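You operate a simulated robot arm through the tools that you are given. There is no shell and no other tool.

You are at the controls of a simulated robot arm. One attempt, no reset.

JOB
Wipe the dust off the gate's eye and prove it with the test case.
Fine: red switch off first; green pad, back after; switch on, one check, green lamp, off. Hands clear of the reject flap. What is to be rubbed or washed off counts as gone when no trace of it is left.

Only the result counts: the job must be done as asked and must still hold three seconds after the hand-in. Knocking over, shifting, dropping, spilling or breaking anything else fails it.

ROBOT AND FRAMES
A 7-joint arm with a two-finger parallel gripper, fixed in place. Base frame: the origin is on the floor under the middle of its stand, x ahead of it, y to its left, z up. Readings come in mm, degrees, newtons and seconds.
It reaches about 1147 mm from its shoulder. Its first joint turns from -166.0 to 166.0 degrees. Payload 3.43 kg.
The tool frame sits at the grasp point between the pads (the TCP): z along the fingers, y along the line on which they close. The tips reach 30 mm beyond it. Largest opening 94 mm; finger width 28, thickness 10; the body of the gripper, 50 by 96 mm, starts 55 mm behind the TCP.
Orientation is that of the tool frame in the base frame, as [roll, pitch, yaw] about the fixed x, y, z axes, in that order (R = Rz(yaw) Ry(pitch) Rx(roll)). With the fingers straight down and closing along the base's y, the tool's x points along the base's -x, its y along +y and its z along -z.

CONTROLS
- The arm moves only by the tool move_arm. Its argument "increments" is a list of rows, each an object (a shift or turn left out is 0, a gripper value left out holds the last) with "travel": the shift along the base's x, y, z in mm, a list of three; "delta_rot": the turn, a rotation vector about the base's x, y, z in degrees, a list of three; "gripper": the opening in per cent of the stroke, from 0 (shut) to 100 (fully open). In form: [{"travel": [dx, dy, dz], "delta_rot": [rx, ry, rz], "gripper": gripper}, ...]. A call has 1 to 20 rows; each row shifts and turns the commanded pose from where the row before left it. A row lasts 0.2 s, in which the tool goes at most 50 mm and 8.6 degrees; a call with a longer step from one row to the next is refused whole, and so is a gripper value outside its range. A pose out of reach is approached as far as the arm can. The call stops where the force on the tool passes 50 N (or 10 N more than at its start, if that is more) or the arm is blocked; 0.2 s more then pass. Each finger travels about 45 mm/s and halts on what it meets, pressing with about 23 N; the grip force reading is that of the motor and also rises with nothing between the fingers. The clock runs only during rows and for 0.2 s after the last one: add rows that do not move to give the fingers time. It gives the time, the measured TCP pose, the force on the tool (base axes), the opening and the grip force at its end, in the units of the frame above (readings bear some noise), with the torque about the TCP (base axes, N m) and any sound that the robot's microphone picked up.
- Cameras (640 x 400 px; columns grow to the right, rows downward): "scene" is fixed at [219, -652.1, 1817.5]; the picture's right is [0.93, -0.37, 0.00], its down [-0.21, -0.52, -0.82] and it looks along [0.31, 0.76, -0.57] (base axes); focal length 318 px, centre (320, 200). "wrist" rides on the gripper at [76, 14, -103] in the tool frame; the picture's right is [-0.18, 0.98, 0.00], its down [-0.75, -0.14, -0.64] and it looks along [-0.63, -0.12, 0.77] (tool axes); focal length 243 px, centre (320, 200). There is no depth. A picture from a camera that has moved, and an enlarged one, comes with that camera's place and axes in the base frame and with its lens.
- snapshot(camera): a new picture of that camera. It takes no simulated time.
- zoom(camera, box): a new picture of the part [left, top, right, bottom] of that camera's present view, enlarged. It takes no simulated time.
- close_job(): hands the job in; it is judged then, once.

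Nothing tells you positions but the pictures and the camera data. Unless the task says otherwise, let go and move clear before handing in.

The tools are called by a JSON object that holds its "method" and its "body". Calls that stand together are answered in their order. move_arm: Moves the arm, as the interface text tells. Its arguments: {"type":"object","properties":{"increments":{"type":"array"}},"required":["increments"]} The other tools are called the same way: snapshot (camera) takes a picture; zoom (camera, box) takes an enlarged picture of a part of a camera's view; close_job () hands the job in.

At the start:

```text
t: 0.0
tool_pos: [413.5, 430.0, 1418.4]
tool_rot: [180.0, 0.0, 180.0]
wrist_force: [-0.1, 0.2, -0.3]
ft_torque: [0.02, 0.01, 0.01]
grip_width: 93.9
grip_force: 0.1
```

scene: 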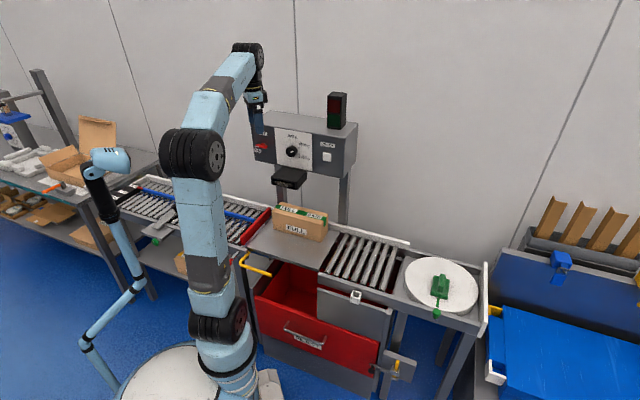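
wrist: 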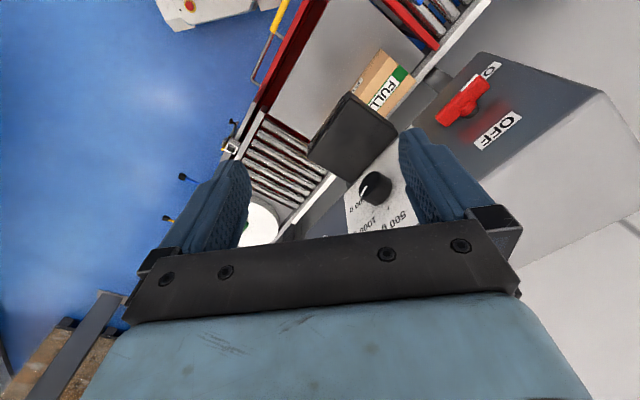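

I see a checkweigher/inspection gate with a control box (red switch, knob, button, lamp stack), a conveyor with a red box/flap, and a turntable with a green thing on it. I'll zoom in on parts of the scene before moving.

{"method": "zoom", "body": {"camera": "scene", "box": [240, 85, 370, 166]}}

{"method": "zoom", "body": {"camera": "scene", "box": [220, 160, 360, 248]}}

{"method": "zoom", "body": {"camera": "scene", "box": [380, 240, 500, 315]}}

{"method": "zoom", "body": {"camera": "scene", "box": [220, 240, 440, 390]}}

{"method": "zoom", "body": {"camera": "wrist", "box": [220, 0, 640, 260]}}

```text
4.92 times, centred on (305, 126) of scene
camera zoom: at [219.0, -652.1, 1817.5], right [0.93, -0.37, 0.0], down [-0.21, -0.52, -0.82], along [0.31, 0.76, -0.57], focal length 1566 px, centre (394, 567)
```

zoom: 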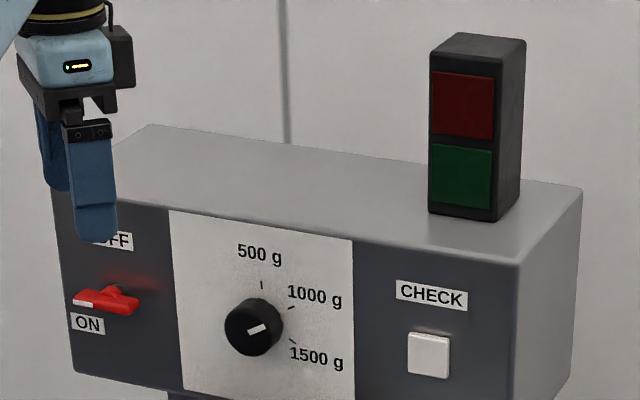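

```text
4.55 times, centred on (290, 204) of scene
camera zoom: at [219.0, -652.1, 1817.5], right [0.93, -0.37, 0.0], down [-0.21, -0.52, -0.82], along [0.31, 0.76, -0.57], focal length 1446 px, centre (456, 182)
```

zoom: 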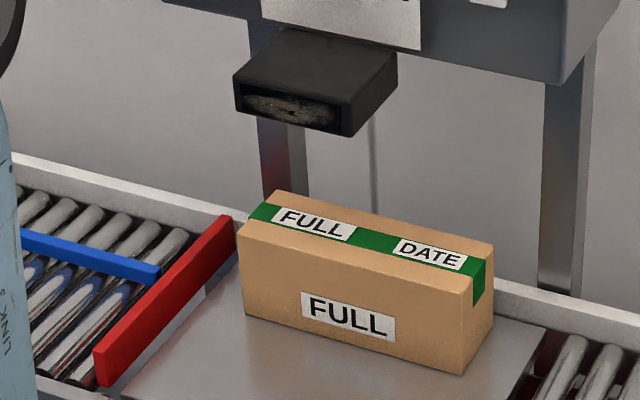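

```text
5.33 times, centred on (440, 278) of scene
camera zoom: at [219.0, -652.1, 1817.5], right [0.93, -0.37, 0.0], down [-0.21, -0.52, -0.82], along [0.31, 0.76, -0.57], focal length 1697 px, centre (-320, -213)
```

zoom: 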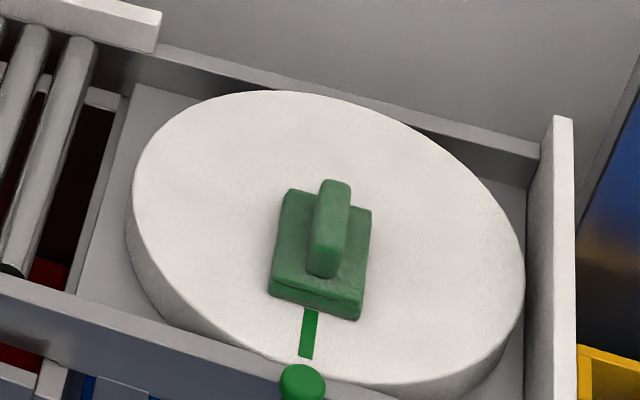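

```text
2.67 times, centred on (330, 315) of scene
camera zoom: at [219.0, -652.1, 1817.5], right [0.93, -0.37, 0.0], down [-0.21, -0.52, -0.82], along [0.31, 0.76, -0.57], focal length 848 px, centre (293, -107)
```

zoom: 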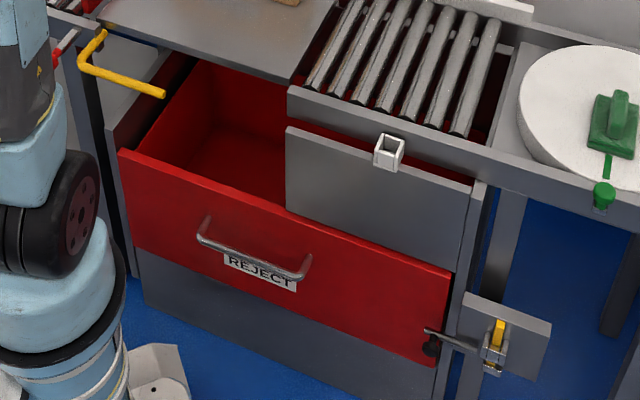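

```text
1.52 times, centred on (430, 130) of wrist
camera zoom: at [336.0, 445.8, 1521.5], right [0.18, 0.98, 0.0], down [0.75, -0.14, 0.64], along [0.63, -0.12, -0.77], focal length 370 px, centre (152, 307)
```

zoom: 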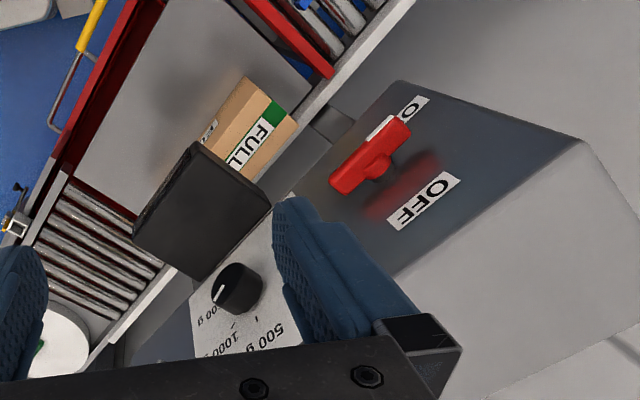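

The panel's red switch is at roughly (457, 589, 1245), and the dusty eye sits in the black box below it. I'll zoom further into the switch, the eye, the side tables and the right-hand side to find the test case and any labels.

{"method": "zoom", "body": {"camera": "scene", "box": [248, 125, 288, 150]}}

{"method": "zoom", "body": {"camera": "scene", "box": [0, 80, 200, 205]}}

{"method": "zoom", "body": {"camera": "scene", "box": [264, 155, 314, 186]}}

{"method": "zoom", "body": {"camera": "scene", "box": [470, 180, 640, 400]}}

{"method": "zoom", "body": {"camera": "scene", "box": [220, 230, 300, 280]}}

{"method": "zoom", "body": {"camera": "scene", "box": [120, 165, 260, 250]}}

{"method": "zoom", "body": {"camera": "wrist", "box": [440, 50, 540, 112]}}

{"method": "zoom", "body": {"camera": "scene", "box": [260, 195, 340, 245]}}

```text
16.00 times, centred on (268, 138) of scene
camera zoom: at [219.0, -652.1, 1817.5], right [0.93, -0.37, 0.0], down [-0.21, -0.52, -0.82], along [0.31, 0.76, -0.57], focal length 5090 px, centre (1152, 1200)
```

zoom: 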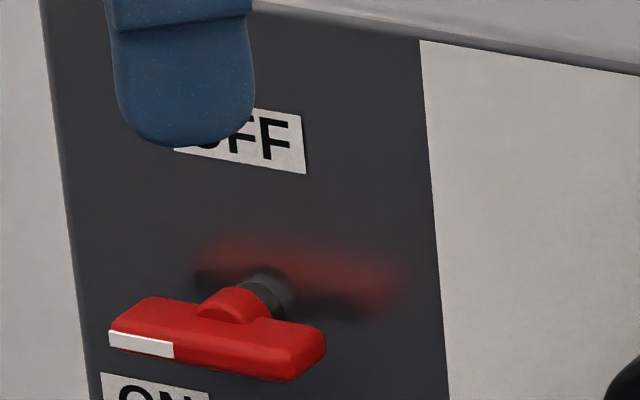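

```text
3.20 times, centred on (100, 142) of scene
camera zoom: at [219.0, -652.1, 1817.5], right [0.93, -0.37, 0.0], down [-0.21, -0.52, -0.82], along [0.31, 0.76, -0.57], focal length 1018 px, centre (1024, 384)
```

zoom: 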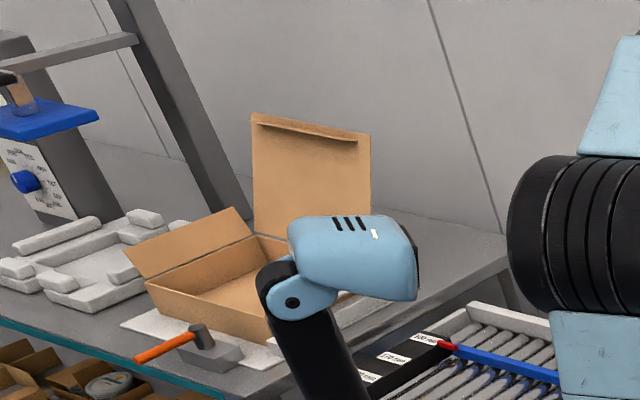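

```text
12.80 times, centred on (289, 170) of scene
camera zoom: at [219.0, -652.1, 1817.5], right [0.93, -0.37, 0.0], down [-0.21, -0.52, -0.82], along [0.31, 0.76, -0.57], focal length 4072 px, centre (717, 578)
```

zoom: 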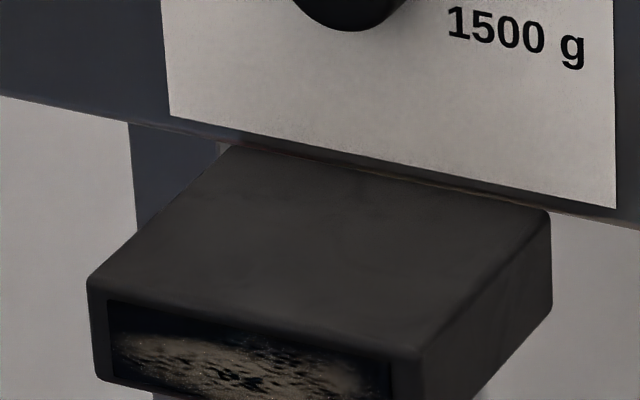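

```text
1.82 times, centred on (555, 290) of scene
camera zoom: at [219.0, -652.1, 1817.5], right [0.93, -0.37, 0.0], down [-0.21, -0.52, -0.82], along [0.31, 0.76, -0.57], focal length 578 px, centre (-107, 36)
```

zoom: 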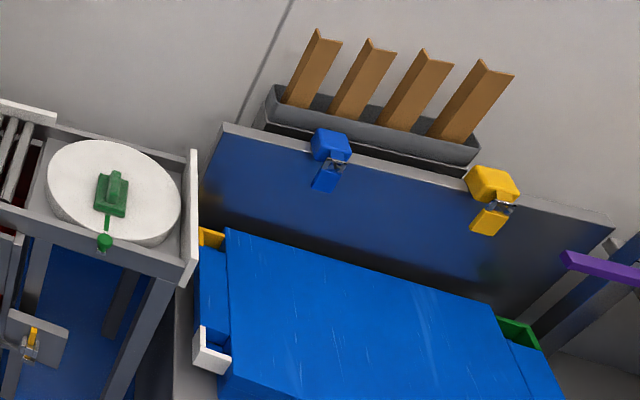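

```text
8.00 times, centred on (260, 255) of scene
camera zoom: at [219.0, -652.1, 1817.5], right [0.93, -0.37, 0.0], down [-0.21, -0.52, -0.82], along [0.31, 0.76, -0.57], focal length 2545 px, centre (800, -240)
```

zoom: 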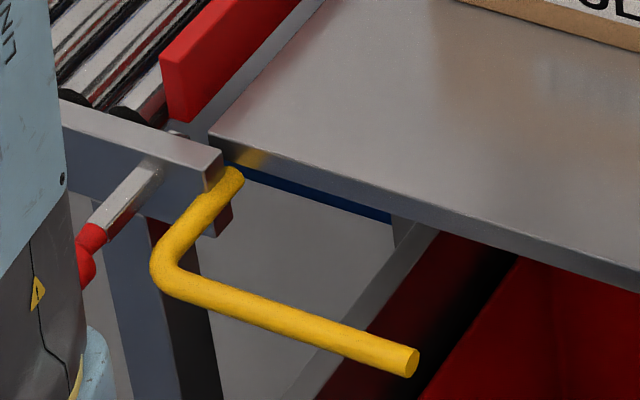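

```text
4.57 times, centred on (190, 208) of scene
camera zoom: at [219.0, -652.1, 1817.5], right [0.93, -0.37, 0.0], down [-0.21, -0.52, -0.82], along [0.31, 0.76, -0.57], focal length 1454 px, centre (914, 166)
```

zoom: 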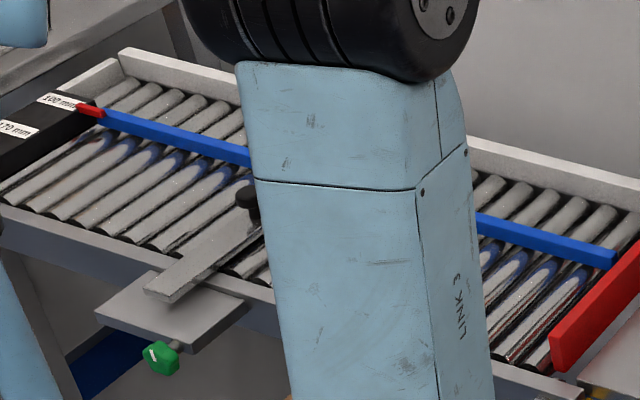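

```text
6.40 times, centred on (490, 81) of wrist
camera zoom: at [336.0, 445.8, 1521.5], right [0.18, 0.98, 0.0], down [0.75, -0.14, 0.64], along [0.63, -0.12, -0.77], focal length 1553 px, centre (-768, 962)
```

zoom: 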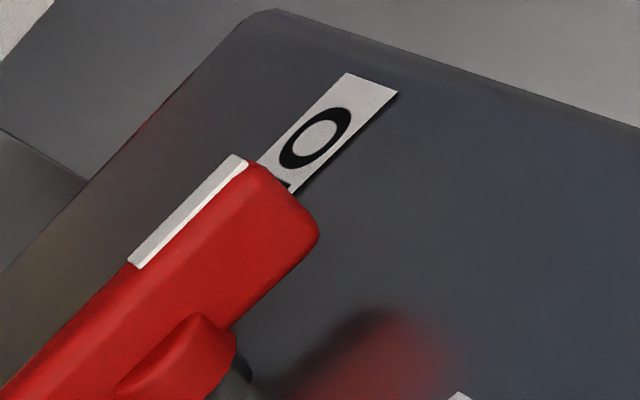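

```text
8.00 times, centred on (300, 220) of scene
camera zoom: at [219.0, -652.1, 1817.5], right [0.93, -0.37, 0.0], down [-0.21, -0.52, -0.82], along [0.31, 0.76, -0.57], focal length 2545 px, centre (480, 40)
```

zoom: 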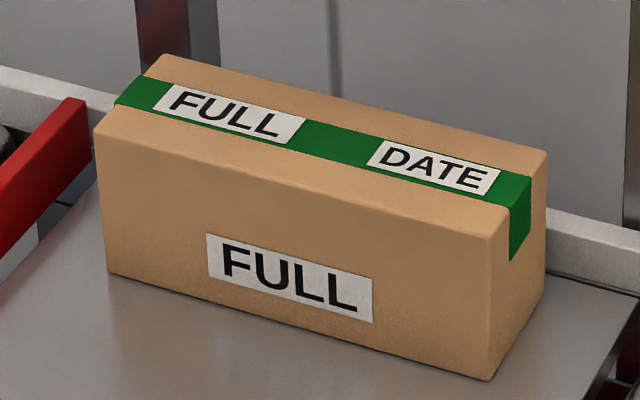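

The whole gate line seems turned about 45° in the base frame, with its panel facing the robot. I'll retreat and yaw the tool by 46° so the wrist camera looks squarely at the gate.

{"method": "move_arm", "body": {"increments": [{"travel": [-20, -20, 10], "delta_rot": [0, 0, 7.67]}, {"travel": [-25, -25, 5], "delta_rot": [0, 0, 7.67]}, {"travel": [-25, -25, 5], "delta_rot": [0, 0, 7.67]}, {"travel": [-25, -25, 5], "delta_rot": [0, 0, 7.67]}, {"travel": [-25, -25, 5], "delta_rot": [0, 0, 7.67]}, {"travel": [-20, -20, 0], "delta_rot": [0, 0, 7.67]}]}}

{"method": "snapshot", "body": {"camera": "wrist"}}

{"method": "snapshot", "body": {"camera": "scene"}}

```text
t: 1.4
tool_pos: [275.9, 289.1, 1449.0]
tool_rot: [180.0, -0.2, -133.9]
wrist_force: [0.4, 0.0, -0.6]
ft_torque: [-0.06, 0.05, -0.01]
grip_width: 94.0
grip_force: 0.2
```

```text
taken
camera wrist: at [210.0, 246.0, 1551.4], right [-0.58, 0.81, 0.0], down [0.62, 0.45, 0.64], along [0.52, 0.37, -0.77], focal length 243 px, centre (320, 200)
```

wrist: 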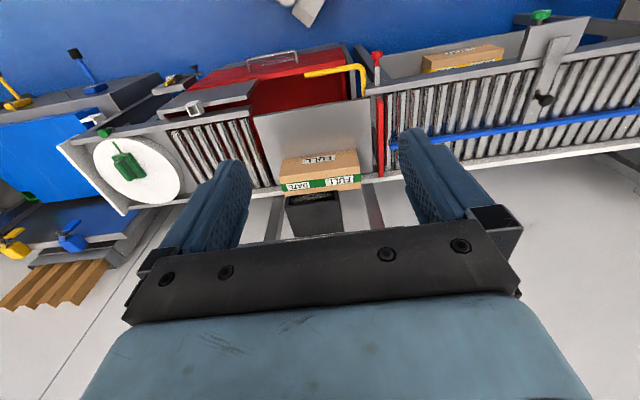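

```text
taken
```

scene: 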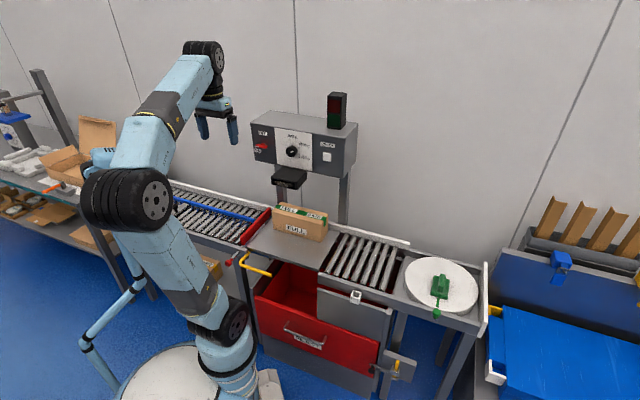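

There is a second carton in a tray in front of the left conveyor, which may be the test case. I'll zoom in on it and the other details.

{"method": "zoom", "body": {"camera": "wrist", "box": [380, 20, 540, 120]}}

{"method": "zoom", "body": {"camera": "wrist", "box": [240, 40, 400, 140]}}

{"method": "zoom", "body": {"camera": "wrist", "box": [250, 120, 400, 240]}}

{"method": "zoom", "body": {"camera": "wrist", "box": [60, 80, 260, 220]}}

{"method": "zoom", "body": {"camera": "scene", "box": [240, 85, 370, 170]}}

{"method": "zoom", "body": {"camera": "scene", "box": [100, 160, 280, 290]}}

```text
4.00 times, centred on (460, 70) of wrist
camera zoom: at [210.0, 246.0, 1551.4], right [-0.58, 0.81, 0.0], down [0.62, 0.45, 0.64], along [0.52, 0.37, -0.77], focal length 970 px, centre (-240, 720)
```

zoom: 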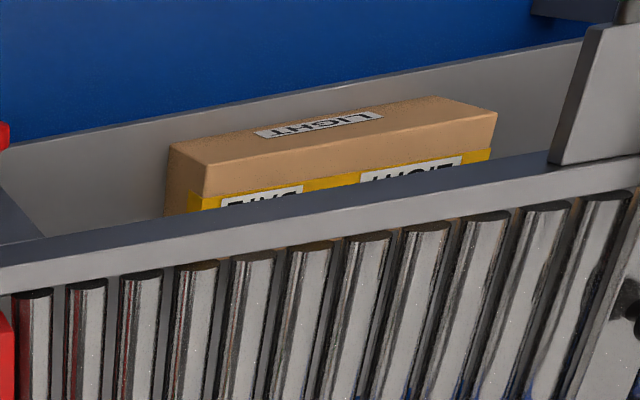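

```text
4.00 times, centred on (320, 90) of wrist
camera zoom: at [210.0, 246.0, 1551.4], right [-0.58, 0.81, 0.0], down [0.62, 0.45, 0.64], along [0.52, 0.37, -0.77], focal length 970 px, centre (320, 640)
```

zoom: 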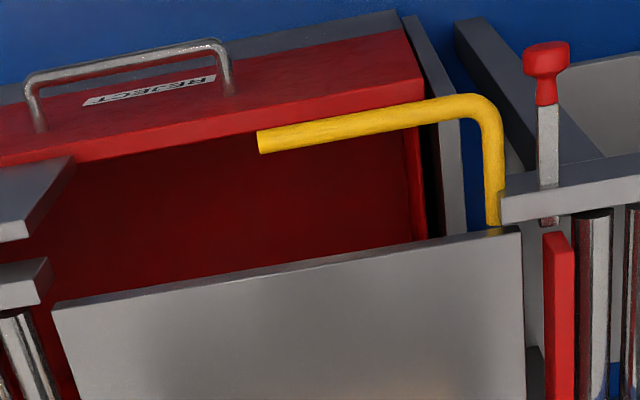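

```text
3.33 times, centred on (325, 180) of wrist
camera zoom: at [210.0, 246.0, 1551.4], right [-0.58, 0.81, 0.0], down [0.62, 0.45, 0.64], along [0.52, 0.37, -0.77], focal length 809 px, centre (303, 267)
```

zoom: 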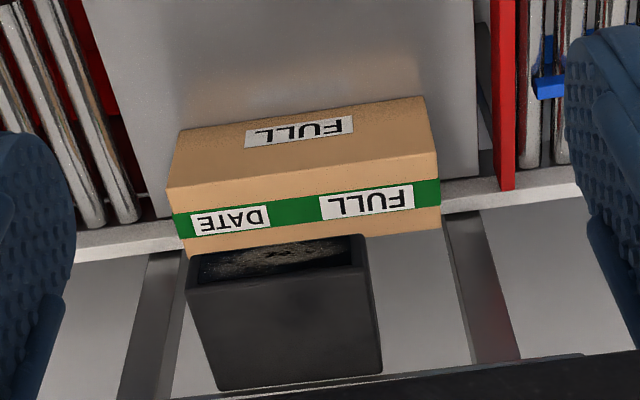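

```text
2.86 times, centred on (160, 150) of wrist
camera zoom: at [210.0, 246.0, 1551.4], right [-0.58, 0.81, 0.0], down [0.62, 0.45, 0.64], along [0.52, 0.37, -0.77], focal length 693 px, centre (777, 343)
```

zoom: 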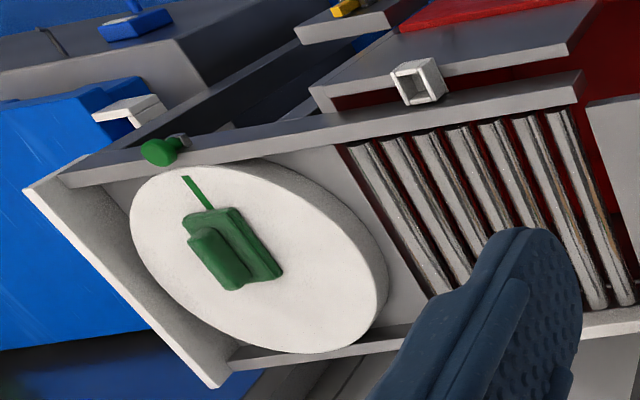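

```text
4.71 times, centred on (305, 128) of scene
camera zoom: at [219.0, -652.1, 1817.5], right [0.93, -0.37, 0.0], down [-0.21, -0.52, -0.82], along [0.31, 0.76, -0.57], focal length 1497 px, centre (391, 541)
```

zoom: 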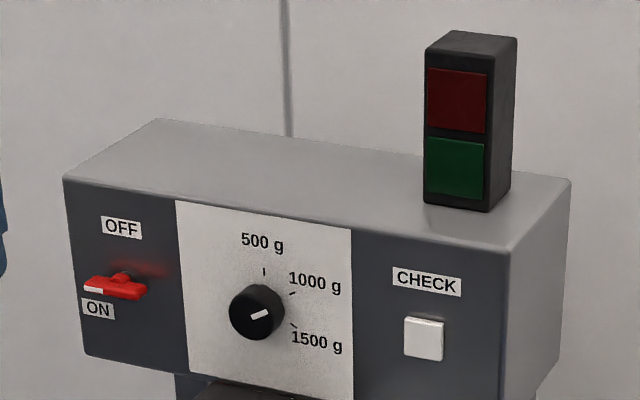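

```text
3.08 times, centred on (190, 225) of scene
camera zoom: at [219.0, -652.1, 1817.5], right [0.93, -0.37, 0.0], down [-0.21, -0.52, -0.82], along [0.31, 0.76, -0.57], focal length 979 px, centre (720, 123)
```

zoom: 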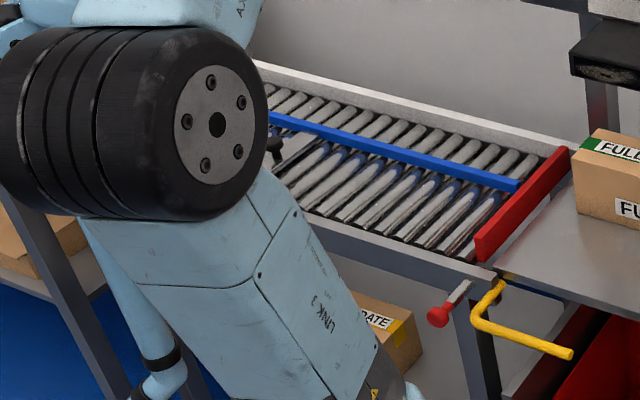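

The FULL case (green tape) stands on the plate under the eye, and a LIGHT case is stored on the shelf below. I'll tilt the wrist up so its camera faces the panel and read the switch.

{"method": "move_arm", "body": {"increments": [{"travel": [16.5, 3.8, -17], "delta_rot": [5.05, -5.05, 0]}, {"travel": [16.5, 3.8, -17], "delta_rot": [5.05, -5.05, 0]}, {"travel": [16.5, 3.8, -17], "delta_rot": [5.05, -5.05, 0]}, {"travel": [16.5, 3.8, -17], "delta_rot": [5.05, -5.05, 0]}, {"travel": [16.5, 3.8, -17], "delta_rot": [5.05, -5.05, 0]}, {"travel": [16.5, 3.8, -17], "delta_rot": [5.05, -5.05, 0]}, {"travel": [16.5, 3.8, -17], "delta_rot": [5.05, -5.05, 0]}, {}]}}

{"method": "snapshot", "body": {"camera": "wrist"}}

{"method": "snapshot", "body": {"camera": "scene"}}

```text
t: 3.2
tool_pos: [389.1, 317.5, 1331.7]
tool_rot: [-178.8, 50.0, -133.4]
wrist_force: [0.0, 0.6, -0.5]
ft_torque: [-0.03, 0.03, 0.01]
grip_width: 94.2
grip_force: 0.1
```

```text
taken
camera wrist: at [287.9, 236.5, 1338.1], right [-0.62, 0.77, 0.13], down [0.09, -0.09, 0.99], along [0.78, 0.63, -0.01], focal length 243 px, centre (320, 200)
```

wrist: 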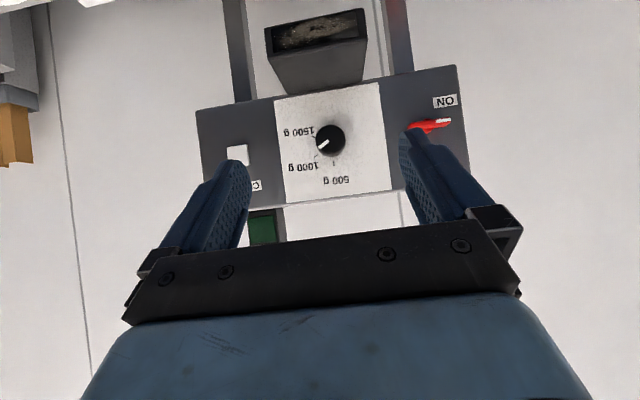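

```text
taken
```

scene: 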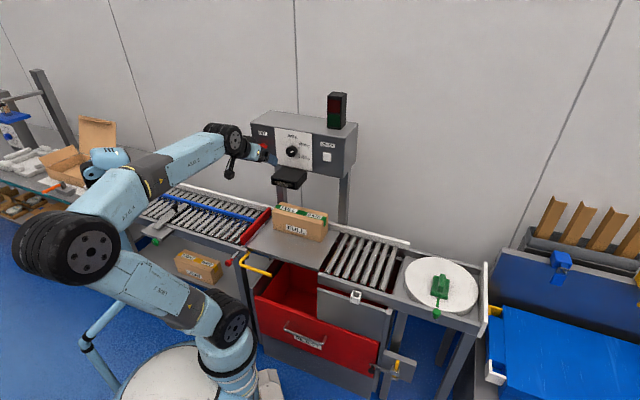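

The panel is in view, though upside down in this camera. I'll zoom in on the switch, the eye and the button.

{"method": "zoom", "body": {"camera": "wrist", "box": [380, 60, 480, 160]}}

{"method": "zoom", "body": {"camera": "wrist", "box": [240, 0, 400, 100]}}

{"method": "zoom", "body": {"camera": "wrist", "box": [190, 80, 400, 210]}}

{"method": "zoom", "body": {"camera": "scene", "box": [100, 220, 260, 320]}}

```text
4.00 times, centred on (430, 110) of wrist
camera zoom: at [287.9, 236.5, 1338.1], right [-0.62, 0.77, 0.13], down [0.09, -0.09, 0.99], along [0.78, 0.63, -0.01], focal length 970 px, centre (-120, 560)
```

zoom: 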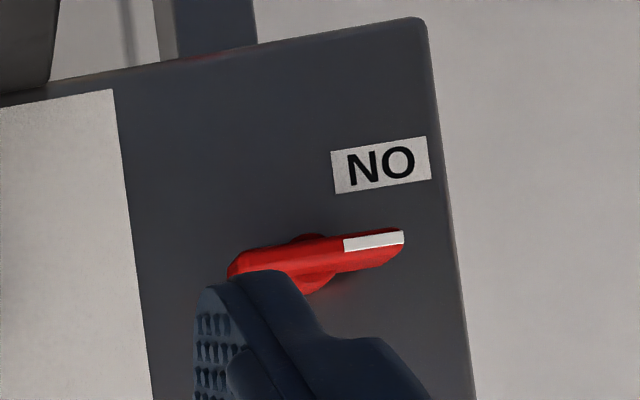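

```text
4.00 times, centred on (320, 50) of wrist
camera zoom: at [287.9, 236.5, 1338.1], right [-0.62, 0.77, 0.13], down [0.09, -0.09, 0.99], along [0.78, 0.63, -0.01], focal length 970 px, centre (320, 800)
```

zoom: 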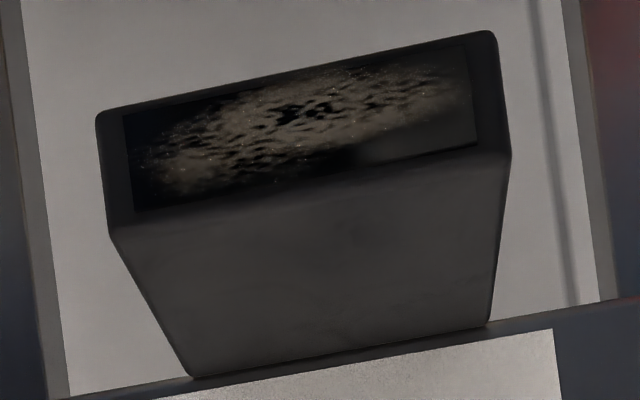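

```text
3.05 times, centred on (295, 145) of wrist
camera zoom: at [287.9, 236.5, 1338.1], right [-0.62, 0.77, 0.13], down [0.09, -0.09, 0.99], along [0.78, 0.63, -0.01], focal length 739 px, centre (396, 368)
```

zoom: 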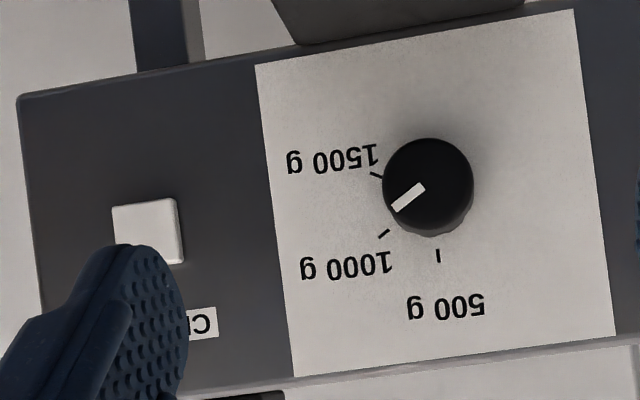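

```text
4.00 times, centred on (180, 270) of scene
camera zoom: at [219.0, -652.1, 1817.5], right [0.93, -0.37, 0.0], down [-0.21, -0.52, -0.82], along [0.31, 0.76, -0.57], focal length 1272 px, centre (880, -80)
```

zoom: 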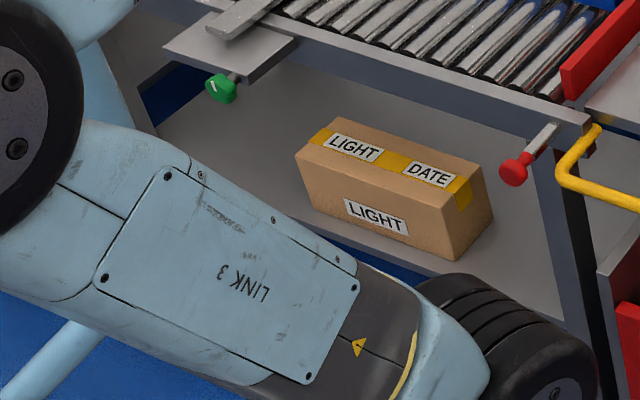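

The switch handle's centre is at about (453, 587, 1245), with its white tip toward ON on the left and OFF straight above the hub. I'll go to a pre-grasp pose in front of it, fingers pointing into the panel and closing vertically.

{"method": "move_arm", "body": {"increments": [{"travel": [-10, 10, -4], "delta_rot": [5.657, -5.657, 0]}, {"travel": [-10, 12, -4], "delta_rot": [5.657, -5.657, 0]}, {"travel": [-10, 12, -4], "delta_rot": [5.657, -5.657, 0]}, {"travel": [-10, 12, -4], "delta_rot": [5.657, -5.657, 0]}, {"travel": [-10, 12, -4], "delta_rot": [5.657, -5.657, 0]}, {"travel": [-10, 12, -6], "delta_rot": [-5.785, -5.785, 0]}, {"travel": [-10, 12, -6], "delta_rot": [-5.785, -5.785, 0]}, {"travel": [-10, 12, -6], "delta_rot": [-5.785, -5.785, 0]}, {"travel": [0, 10, -6], "delta_rot": [-5.785, -5.785, 0]}, {"travel": [0, 5, -6], "delta_rot": [-5.785, -5.785, 0]}, {"travel": [0, 0, -6], "delta_rot": [-5.785, -5.785, 0]}, {"travel": [0, 0, -6], "delta_rot": [-5.785, -5.785, 0]}, {"travel": [0, 0, -6], "delta_rot": [-5.785, -5.785, 0]}, {"travel": [0, 0, -6], "delta_rot": [-5.785, -5.785, 0]}, {"travel": [0, 0, -6], "delta_rot": [-5.785, -5.785, 0]}, {"travel": [0, 0, -4], "delta_rot": [-5.785, -5.785, 0]}, {}]}}

{"method": "snapshot", "body": {"camera": "wrist"}}

{"method": "snapshot", "body": {"camera": "scene"}}

```text
t: 6.8
tool_pos: [317.7, 415.5, 1255.1]
tool_rot: [-89.7, 0.9, -45.7]
wrist_force: [-0.3, -0.4, 0.0]
ft_torque: [0.0, -0.01, -0.02]
grip_width: 94.0
grip_force: 0.1
```

```text
taken
camera wrist: at [296.4, 290.4, 1238.2], right [-0.13, 0.15, -0.98], down [-0.98, 0.09, 0.15], along [0.11, 0.99, 0.13], focal length 243 px, centre (320, 200)
```

wrist: 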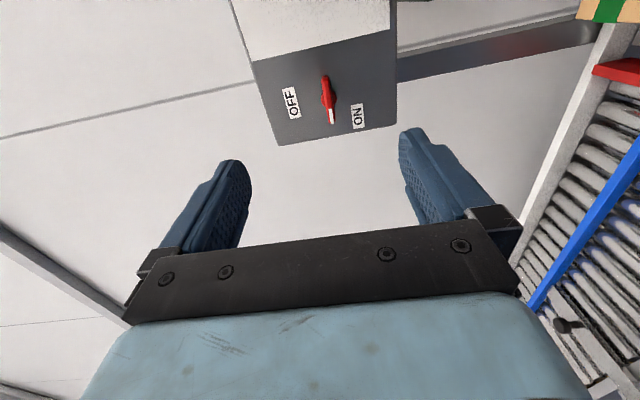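

```text
taken
```

scene: 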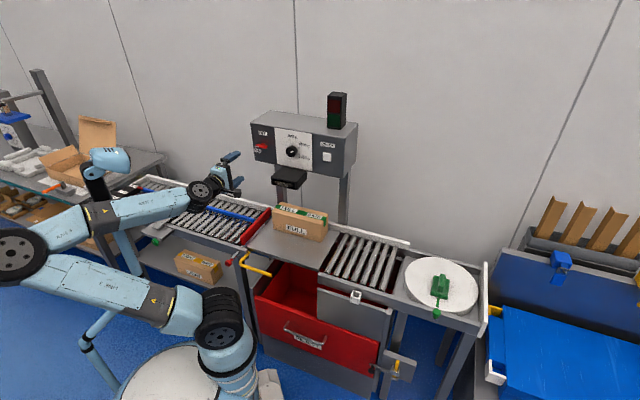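

The fingers now point at the panel with the closing line vertical. I'll zoom in on the handle to align precisely.

{"method": "zoom", "body": {"camera": "wrist", "box": [240, 40, 400, 150]}}

{"method": "zoom", "body": {"camera": "scene", "box": [240, 120, 300, 158]}}

{"method": "zoom", "body": {"camera": "scene", "box": [0, 140, 240, 400]}}

```text
3.64 times, centred on (320, 95) of wrist
camera zoom: at [296.4, 290.4, 1238.2], right [-0.13, 0.15, -0.98], down [-0.98, 0.09, 0.15], along [0.11, 0.99, 0.13], focal length 882 px, centre (320, 582)
```

zoom: 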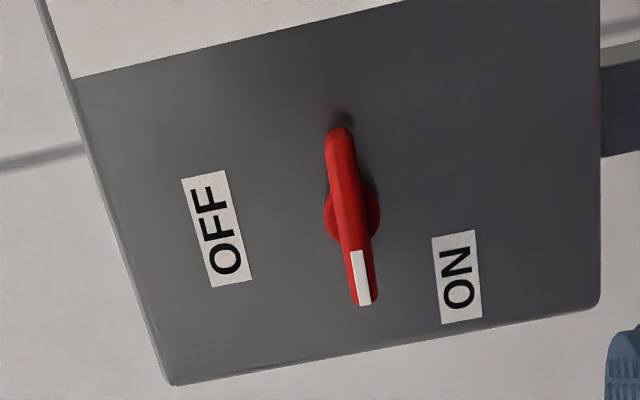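

```text
10.53 times, centred on (270, 139) of scene
camera zoom: at [219.0, -652.1, 1817.5], right [0.93, -0.37, 0.0], down [-0.21, -0.52, -0.82], along [0.31, 0.76, -0.57], focal length 3349 px, centre (846, 842)
```

zoom: 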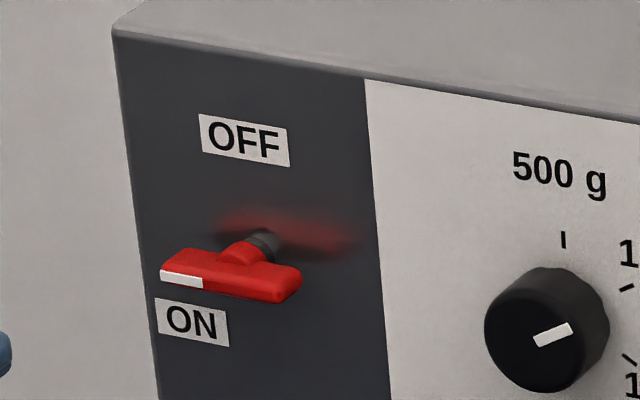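

```text
1.54 times, centred on (120, 270) of scene
camera zoom: at [219.0, -652.1, 1817.5], right [0.93, -0.37, 0.0], down [-0.21, -0.52, -0.82], along [0.31, 0.76, -0.57], focal length 489 px, centre (628, 92)
```

zoom: 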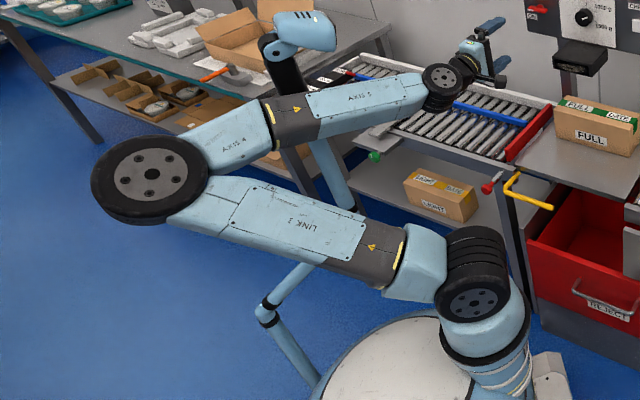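

The readings lag the commanded pose by about 10 mm, so I'll idle briefly to see whether the arm settles.

{"method": "move_arm", "body": {"increments": [{}, {}]}}

```text
t: 7.4
tool_pos: [319.4, 414.4, 1253.0]
tool_rot: [-90.0, 0.8, -45.8]
wrist_force: [0.0, 0.9, 0.4]
ft_torque: [-0.03, -0.02, -0.03]
grip_width: 93.9
grip_force: 0.0
```

The arm isn't quite on its commanded pose, which may be a joint limit at this folded posture. I'll extend toward the panel, stopping well short of the handle, and watch the tracking.

{"method": "move_arm", "body": {"increments": [{"travel": [16.5, 25, -1]}, {"travel": [16.5, 25, -1]}, {"travel": [16.5, 25, -1]}, {"travel": [8, 12, 0]}, {}]}}

{"method": "snapshot", "body": {"camera": "scene"}}

{"method": "snapshot", "body": {"camera": "wrist"}}

```text
t: 8.0
tool_pos: [304.0, 430.5, 1231.3]
tool_rot: [-91.1, 2.5, -42.2]
wrist_force: [-0.2, 0.2, -0.9]
ft_torque: [0.02, -0.01, -0.03]
grip_width: 94.1
grip_force: 0.1
stopped in row 3: the arm was blocked; the commanded pose is now the measured one
```

```text
taken
```

scene: 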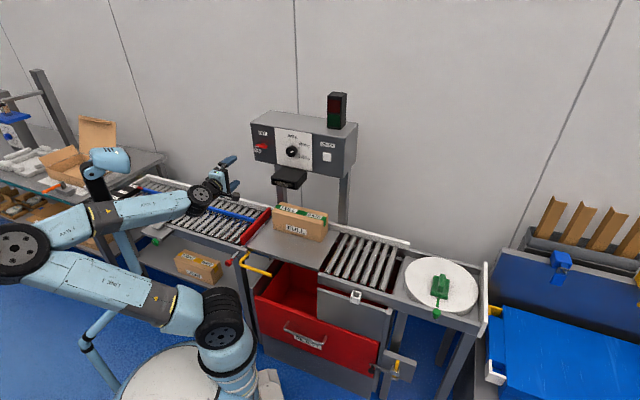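

```text
taken
camera wrist: at [289.8, 305.2, 1215.7], right [-0.18, 0.14, -0.97], down [-0.98, 0.03, 0.19], along [0.05, 0.99, 0.13], focal length 243 px, centre (320, 200)
```

wrist: 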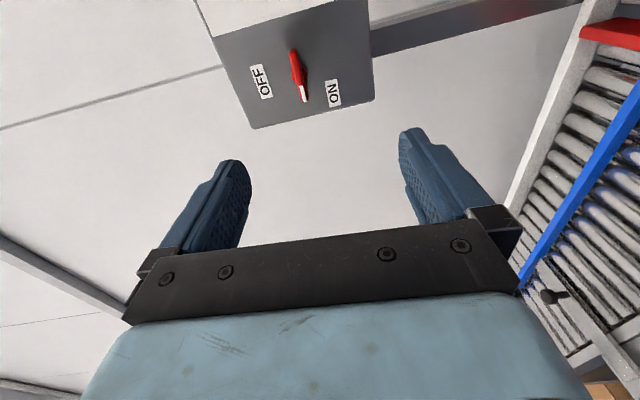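

The arm was blocked, most likely by the forearm against the light-blue lamp mast behind it. I'll zoom in there.

{"method": "zoom", "body": {"camera": "scene", "box": [40, 130, 240, 255]}}

{"method": "zoom", "body": {"camera": "scene", "box": [60, 230, 260, 400]}}

```text
3.20 times, centred on (140, 192) of scene
camera zoom: at [219.0, -652.1, 1817.5], right [0.93, -0.37, 0.0], down [-0.21, -0.52, -0.82], along [0.31, 0.76, -0.57], focal length 1018 px, centre (896, 224)
```

zoom: 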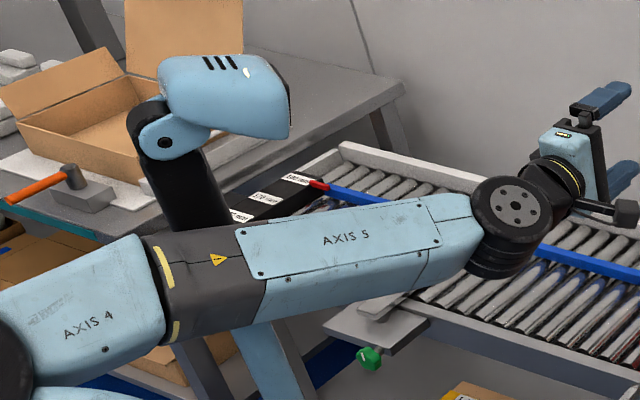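

```text
2.35 times, centred on (160, 315) of scene
camera zoom: at [219.0, -652.1, 1817.5], right [0.93, -0.37, 0.0], down [-0.21, -0.52, -0.82], along [0.31, 0.76, -0.57], focal length 748 px, centre (696, -71)
```

zoom: 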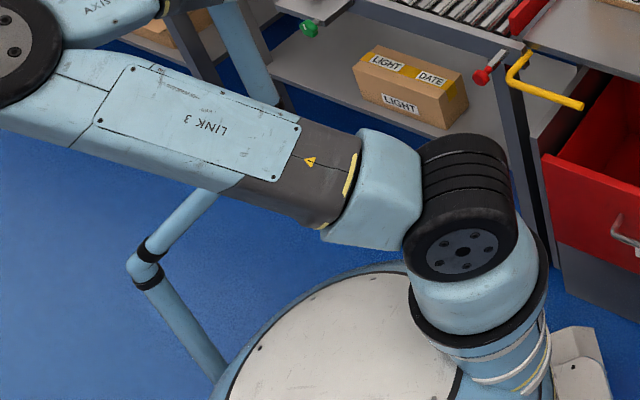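

The forearm is probably fouling the robot's own sensor mast or hitting a wrist limit after the roll. I'll back out along the same path and unroll the wrist to the camera-below orientation.

{"method": "move_arm", "body": {"increments": [{"travel": [8, -8, 10]}, {"travel": [8, -8, 10]}, {"travel": [0, 0, 6], "delta_rot": [5.785, 5.785, 0]}, {"travel": [0, 0, 6], "delta_rot": [5.785, 5.785, 0]}, {"travel": [0, 0, 6], "delta_rot": [5.785, 5.785, 0]}, {"travel": [0, 0, 6], "delta_rot": [5.785, 5.785, 0]}, {"travel": [0, 0, 6], "delta_rot": [5.785, 5.785, 0]}, {"travel": [0, 0, 6], "delta_rot": [5.785, 5.785, 0]}, {"travel": [5, -5, 6], "delta_rot": [5.785, 5.785, 0]}, {"travel": [10, -10, 4], "delta_rot": [5.785, 5.785, 0]}, {"travel": [10, -10, 4], "delta_rot": [5.785, 5.785, 0]}, {"travel": [10, -10, 4], "delta_rot": [5.785, 5.785, 0]}, {"travel": [10, -10, 4], "delta_rot": [5.785, 5.785, 0]}, {}]}}

{"method": "snapshot", "body": {"camera": "scene"}}

{"method": "snapshot", "body": {"camera": "wrist"}}

```text
t: 11.0
tool_pos: [366.0, 371.7, 1311.3]
tool_rot: [41.4, 86.0, 87.7]
wrist_force: [0.8, 0.0, -0.2]
ft_torque: [0.07, 0.03, -0.01]
grip_width: 94.1
grip_force: 0.0
```

```text
taken
```

scene: 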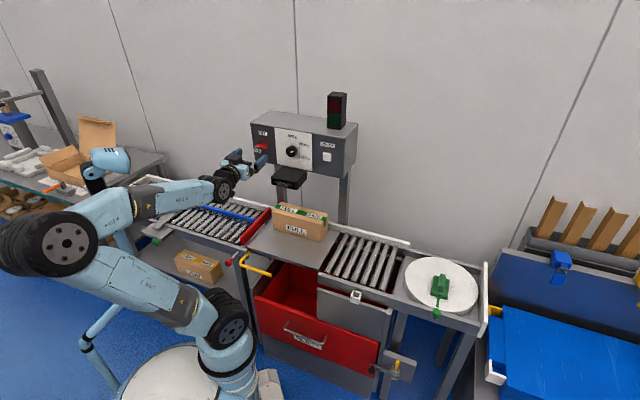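

```text
taken
camera wrist: at [283.9, 313.7, 1229.8], right [-0.71, 0.67, 0.23], down [-0.35, -0.61, 0.71], along [0.61, 0.43, 0.66], focal length 243 px, centre (320, 200)
```

wrist: 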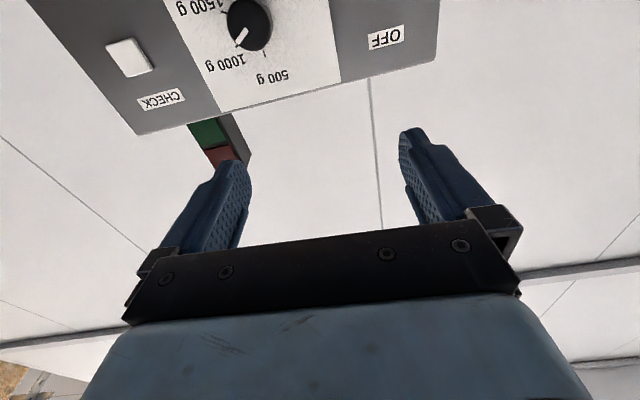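

The wrist is back in the camera-below orientation and free. I'll close the fingers and go to a spot just below-left of the handle, still standing off from the panel, and check the arm posture.

{"method": "move_arm", "body": {"increments": [{"travel": [0.8, 25, -15], "delta_rot": [-4.03, 0.21, -1.2], "gripper": 0}, {"travel": [0.8, 28, -15]}, {"travel": [0.8, 28, -15]}, {"travel": [0.8, 28, -15]}, {"travel": [0.8, 28, -16]}, {"travel": [0.8, 26, -16]}, {}, {}]}}

{"method": "snapshot", "body": {"camera": "scene"}}

{"method": "snapshot", "body": {"camera": "wrist"}}

```text
t: 12.8
tool_pos: [374.8, 534.5, 1218.7]
tool_rot: [133.6, 89.8, 178.3]
wrist_force: [0.0, 0.1, 0.2]
ft_torque: [0.03, 0.01, 0.01]
grip_width: 0.0
grip_force: 23.1
```

```text
taken
```

scene: 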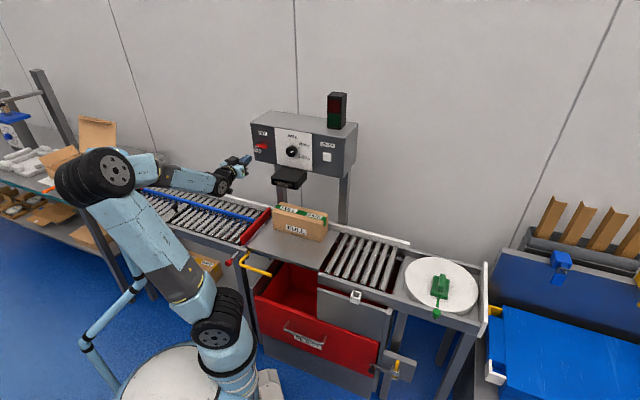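

```text
taken
camera wrist: at [289.5, 474.0, 1143.5], right [-0.69, 0.7, 0.19], down [-0.35, -0.55, 0.75], along [0.63, 0.45, 0.63], focal length 243 px, centre (320, 200)
```

wrist: 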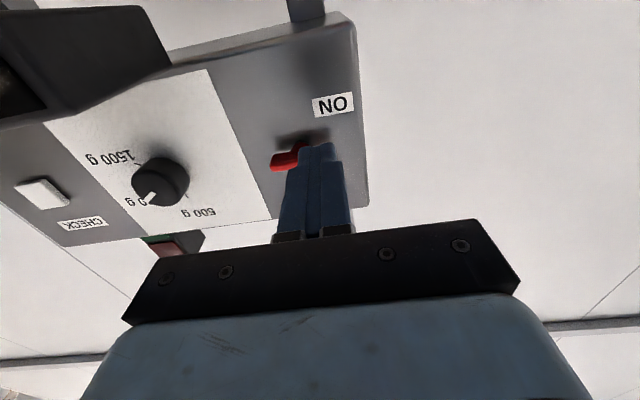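

The arm now reaches the panel freely with the closed fingertips in front of the handle. I'll zoom in to check the alignment.

{"method": "zoom", "body": {"camera": "wrist", "box": [240, 70, 400, 170]}}

{"method": "zoom", "body": {"camera": "scene", "box": [210, 110, 300, 200]}}

```text
4.00 times, centred on (320, 120) of wrist
camera zoom: at [289.5, 474.0, 1143.5], right [-0.69, 0.7, 0.19], down [-0.35, -0.55, 0.75], along [0.63, 0.45, 0.63], focal length 970 px, centre (320, 520)
```

zoom: 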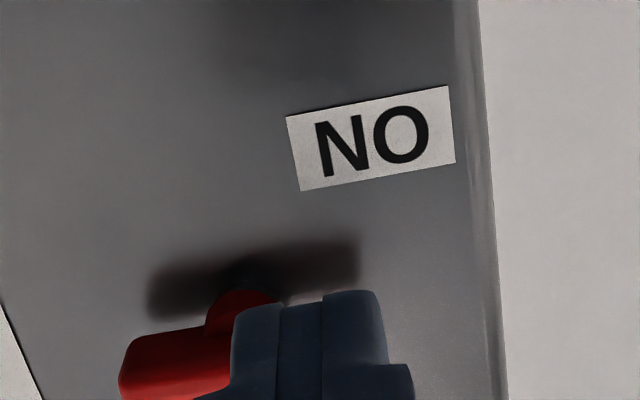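

```text
4.44 times, centred on (255, 155) of scene
camera zoom: at [219.0, -652.1, 1817.5], right [0.93, -0.37, 0.0], down [-0.21, -0.52, -0.82], along [0.31, 0.76, -0.57], focal length 1414 px, centre (609, 400)
```

zoom: 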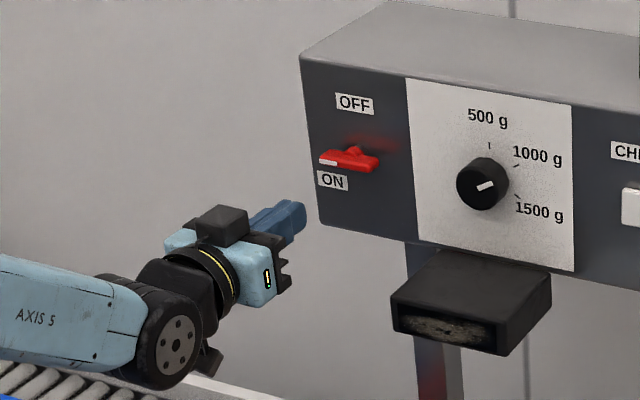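

The geometry agrees: hub at about U −94, z 1246. I'll advance so the fingertips reach the bar's depth just below its left end.

{"method": "move_arm", "body": {"increments": [{"travel": [13.5, 18.5, 0]}, {"travel": [16, 16, 0]}, {"travel": [12, 12, 0]}, {"travel": [4, 4, 0]}, {}]}}

{"method": "zoom", "body": {"camera": "wrist", "box": [240, 70, 400, 170]}}

{"method": "zoom", "body": {"camera": "scene", "box": [240, 120, 300, 158]}}

```text
t: 14.0
tool_pos: [414.9, 586.5, 1221.3]
tool_rot: [108.2, 89.6, 153.4]
wrist_force: [0.1, 0.1, -0.6]
ft_torque: [0.01, 0.01, 0.02]
grip_width: 0.0
grip_force: 23.4
```

```text
4.00 times, centred on (320, 120) of wrist
camera zoom: at [331.3, 525.2, 1144.6], right [-0.7, 0.69, 0.19], down [-0.35, -0.56, 0.75], along [0.63, 0.46, 0.63], focal length 970 px, centre (320, 520)
```

zoom: 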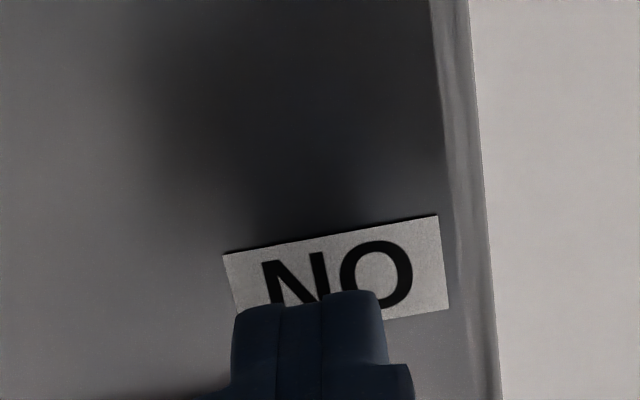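

```text
10.53 times, centred on (270, 139) of scene
camera zoom: at [219.0, -652.1, 1817.5], right [0.93, -0.37, 0.0], down [-0.21, -0.52, -0.82], along [0.31, 0.76, -0.57], focal length 3349 px, centre (846, 842)
```

zoom: 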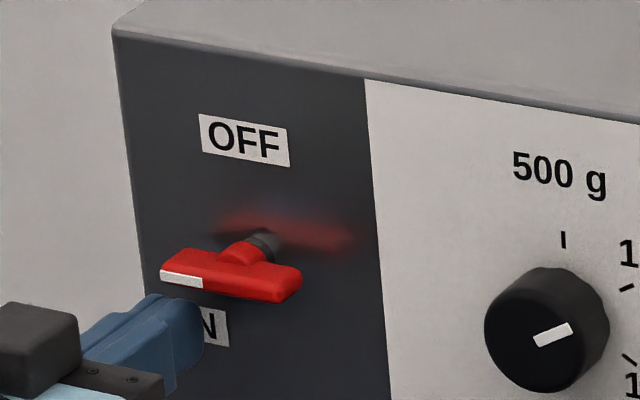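

The fingertip sits under the left end of the bar. I'll begin pushing it upward in an arc around the hub.

{"method": "move_arm", "body": {"increments": [{"travel": [3.5, -3.5, 3]}, {"travel": [-1.4, 1.4, 8]}, {"travel": [-2.8, 2.8, 8]}, {"travel": [-0.7, 0.7, 8]}]}}

{"method": "zoom", "body": {"camera": "scene", "box": [240, 120, 300, 158]}}

```text
t: 15.0
tool_pos: [425.7, 581.4, 1247.5]
tool_rot: [107.6, 89.1, 151.9]
wrist_force: [-0.9, -0.7, 0.5]
ft_torque: [0.01, 0.0, -0.02]
grip_width: 0.1
grip_force: 23.1
```

```text
10.53 times, centred on (270, 139) of scene
camera zoom: at [219.0, -652.1, 1817.5], right [0.93, -0.37, 0.0], down [-0.21, -0.52, -0.82], along [0.31, 0.76, -0.57], focal length 3349 px, centre (846, 842)
```

zoom: 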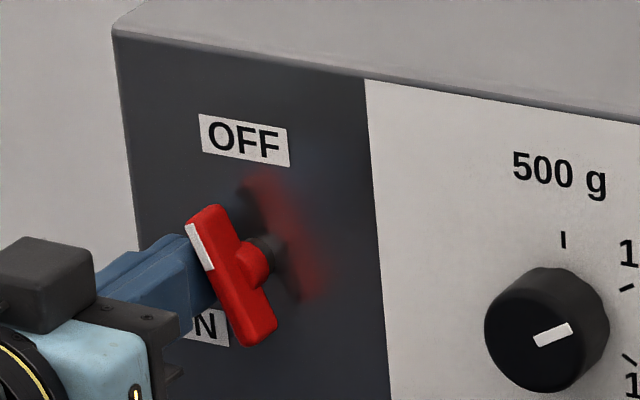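

The bar is turning (about 60° so far) with little force. I'll continue the arc toward vertical.

{"method": "move_arm", "body": {"increments": [{"travel": [0, 0, 8]}, {"travel": [1, -1, 7]}, {"travel": [2, -2, 4]}, {}]}}

{"method": "zoom", "body": {"camera": "scene", "box": [240, 120, 300, 158]}}

```text
t: 16.0
tool_pos: [423.0, 582.4, 1268.9]
tool_rot: [102.7, 89.1, 147.5]
wrist_force: [-0.4, 0.2, -0.1]
ft_torque: [-0.01, -0.01, -0.06]
grip_width: 0.1
grip_force: 23.2
```

```text
10.53 times, centred on (270, 139) of scene
camera zoom: at [219.0, -652.1, 1817.5], right [0.93, -0.37, 0.0], down [-0.21, -0.52, -0.82], along [0.31, 0.76, -0.57], focal length 3349 px, centre (846, 842)
```

zoom: 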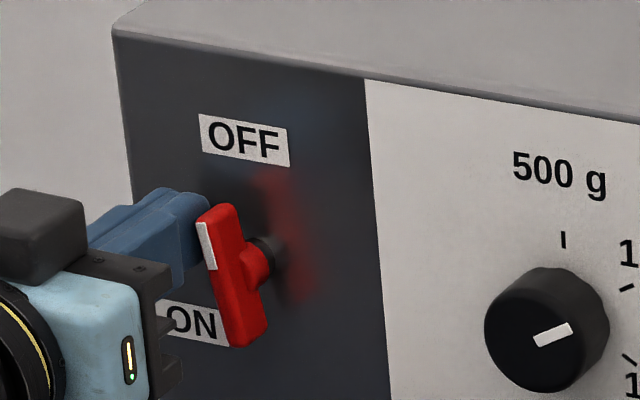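

About 8° remain to vertical, so I'll nudge the upper end to the right.

{"method": "move_arm", "body": {"increments": [{"travel": [2.1, -2.1, 0]}, {"travel": [2.1, -2.1, 0]}, {}]}}

{"method": "zoom", "body": {"camera": "scene", "box": [240, 120, 300, 158]}}

```text
t: 16.8
tool_pos: [422.8, 579.1, 1268.4]
tool_rot: [106.2, 89.4, 151.4]
wrist_force: [0.2, -0.1, -0.1]
ft_torque: [0.01, 0.0, -0.02]
grip_width: 0.0
grip_force: 23.0
```

```text
10.53 times, centred on (270, 139) of scene
camera zoom: at [219.0, -652.1, 1817.5], right [0.93, -0.37, 0.0], down [-0.21, -0.52, -0.82], along [0.31, 0.76, -0.57], focal length 3349 px, centre (846, 842)
```

zoom: 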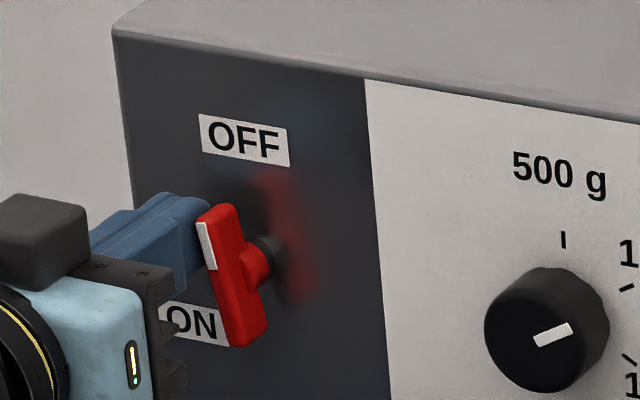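

It hasn't changed and there's no force, so the finger isn't pressing yet. I'll push a few millimetres further right.

{"method": "move_arm", "body": {"increments": [{"travel": [2.1, -2.1, 0]}, {"travel": [2.1, -2.1, 0]}, {}]}}

{"method": "zoom", "body": {"camera": "scene", "box": [240, 120, 300, 158]}}

```text
t: 17.6
tool_pos: [424.5, 576.2, 1267.2]
tool_rot: [102.1, 89.9, 147.4]
wrist_force: [-10.9, 15.7, 6.7]
ft_torque: [0.28, -0.02, 0.53]
grip_width: 0.3
grip_force: 23.1
```

```text
10.53 times, centred on (270, 139) of scene
camera zoom: at [219.0, -652.1, 1817.5], right [0.93, -0.37, 0.0], down [-0.21, -0.52, -0.82], along [0.31, 0.76, -0.57], focal length 3349 px, centre (846, 842)
```

zoom: 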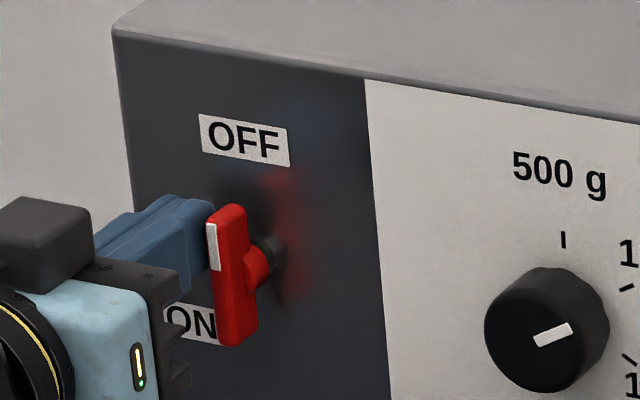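

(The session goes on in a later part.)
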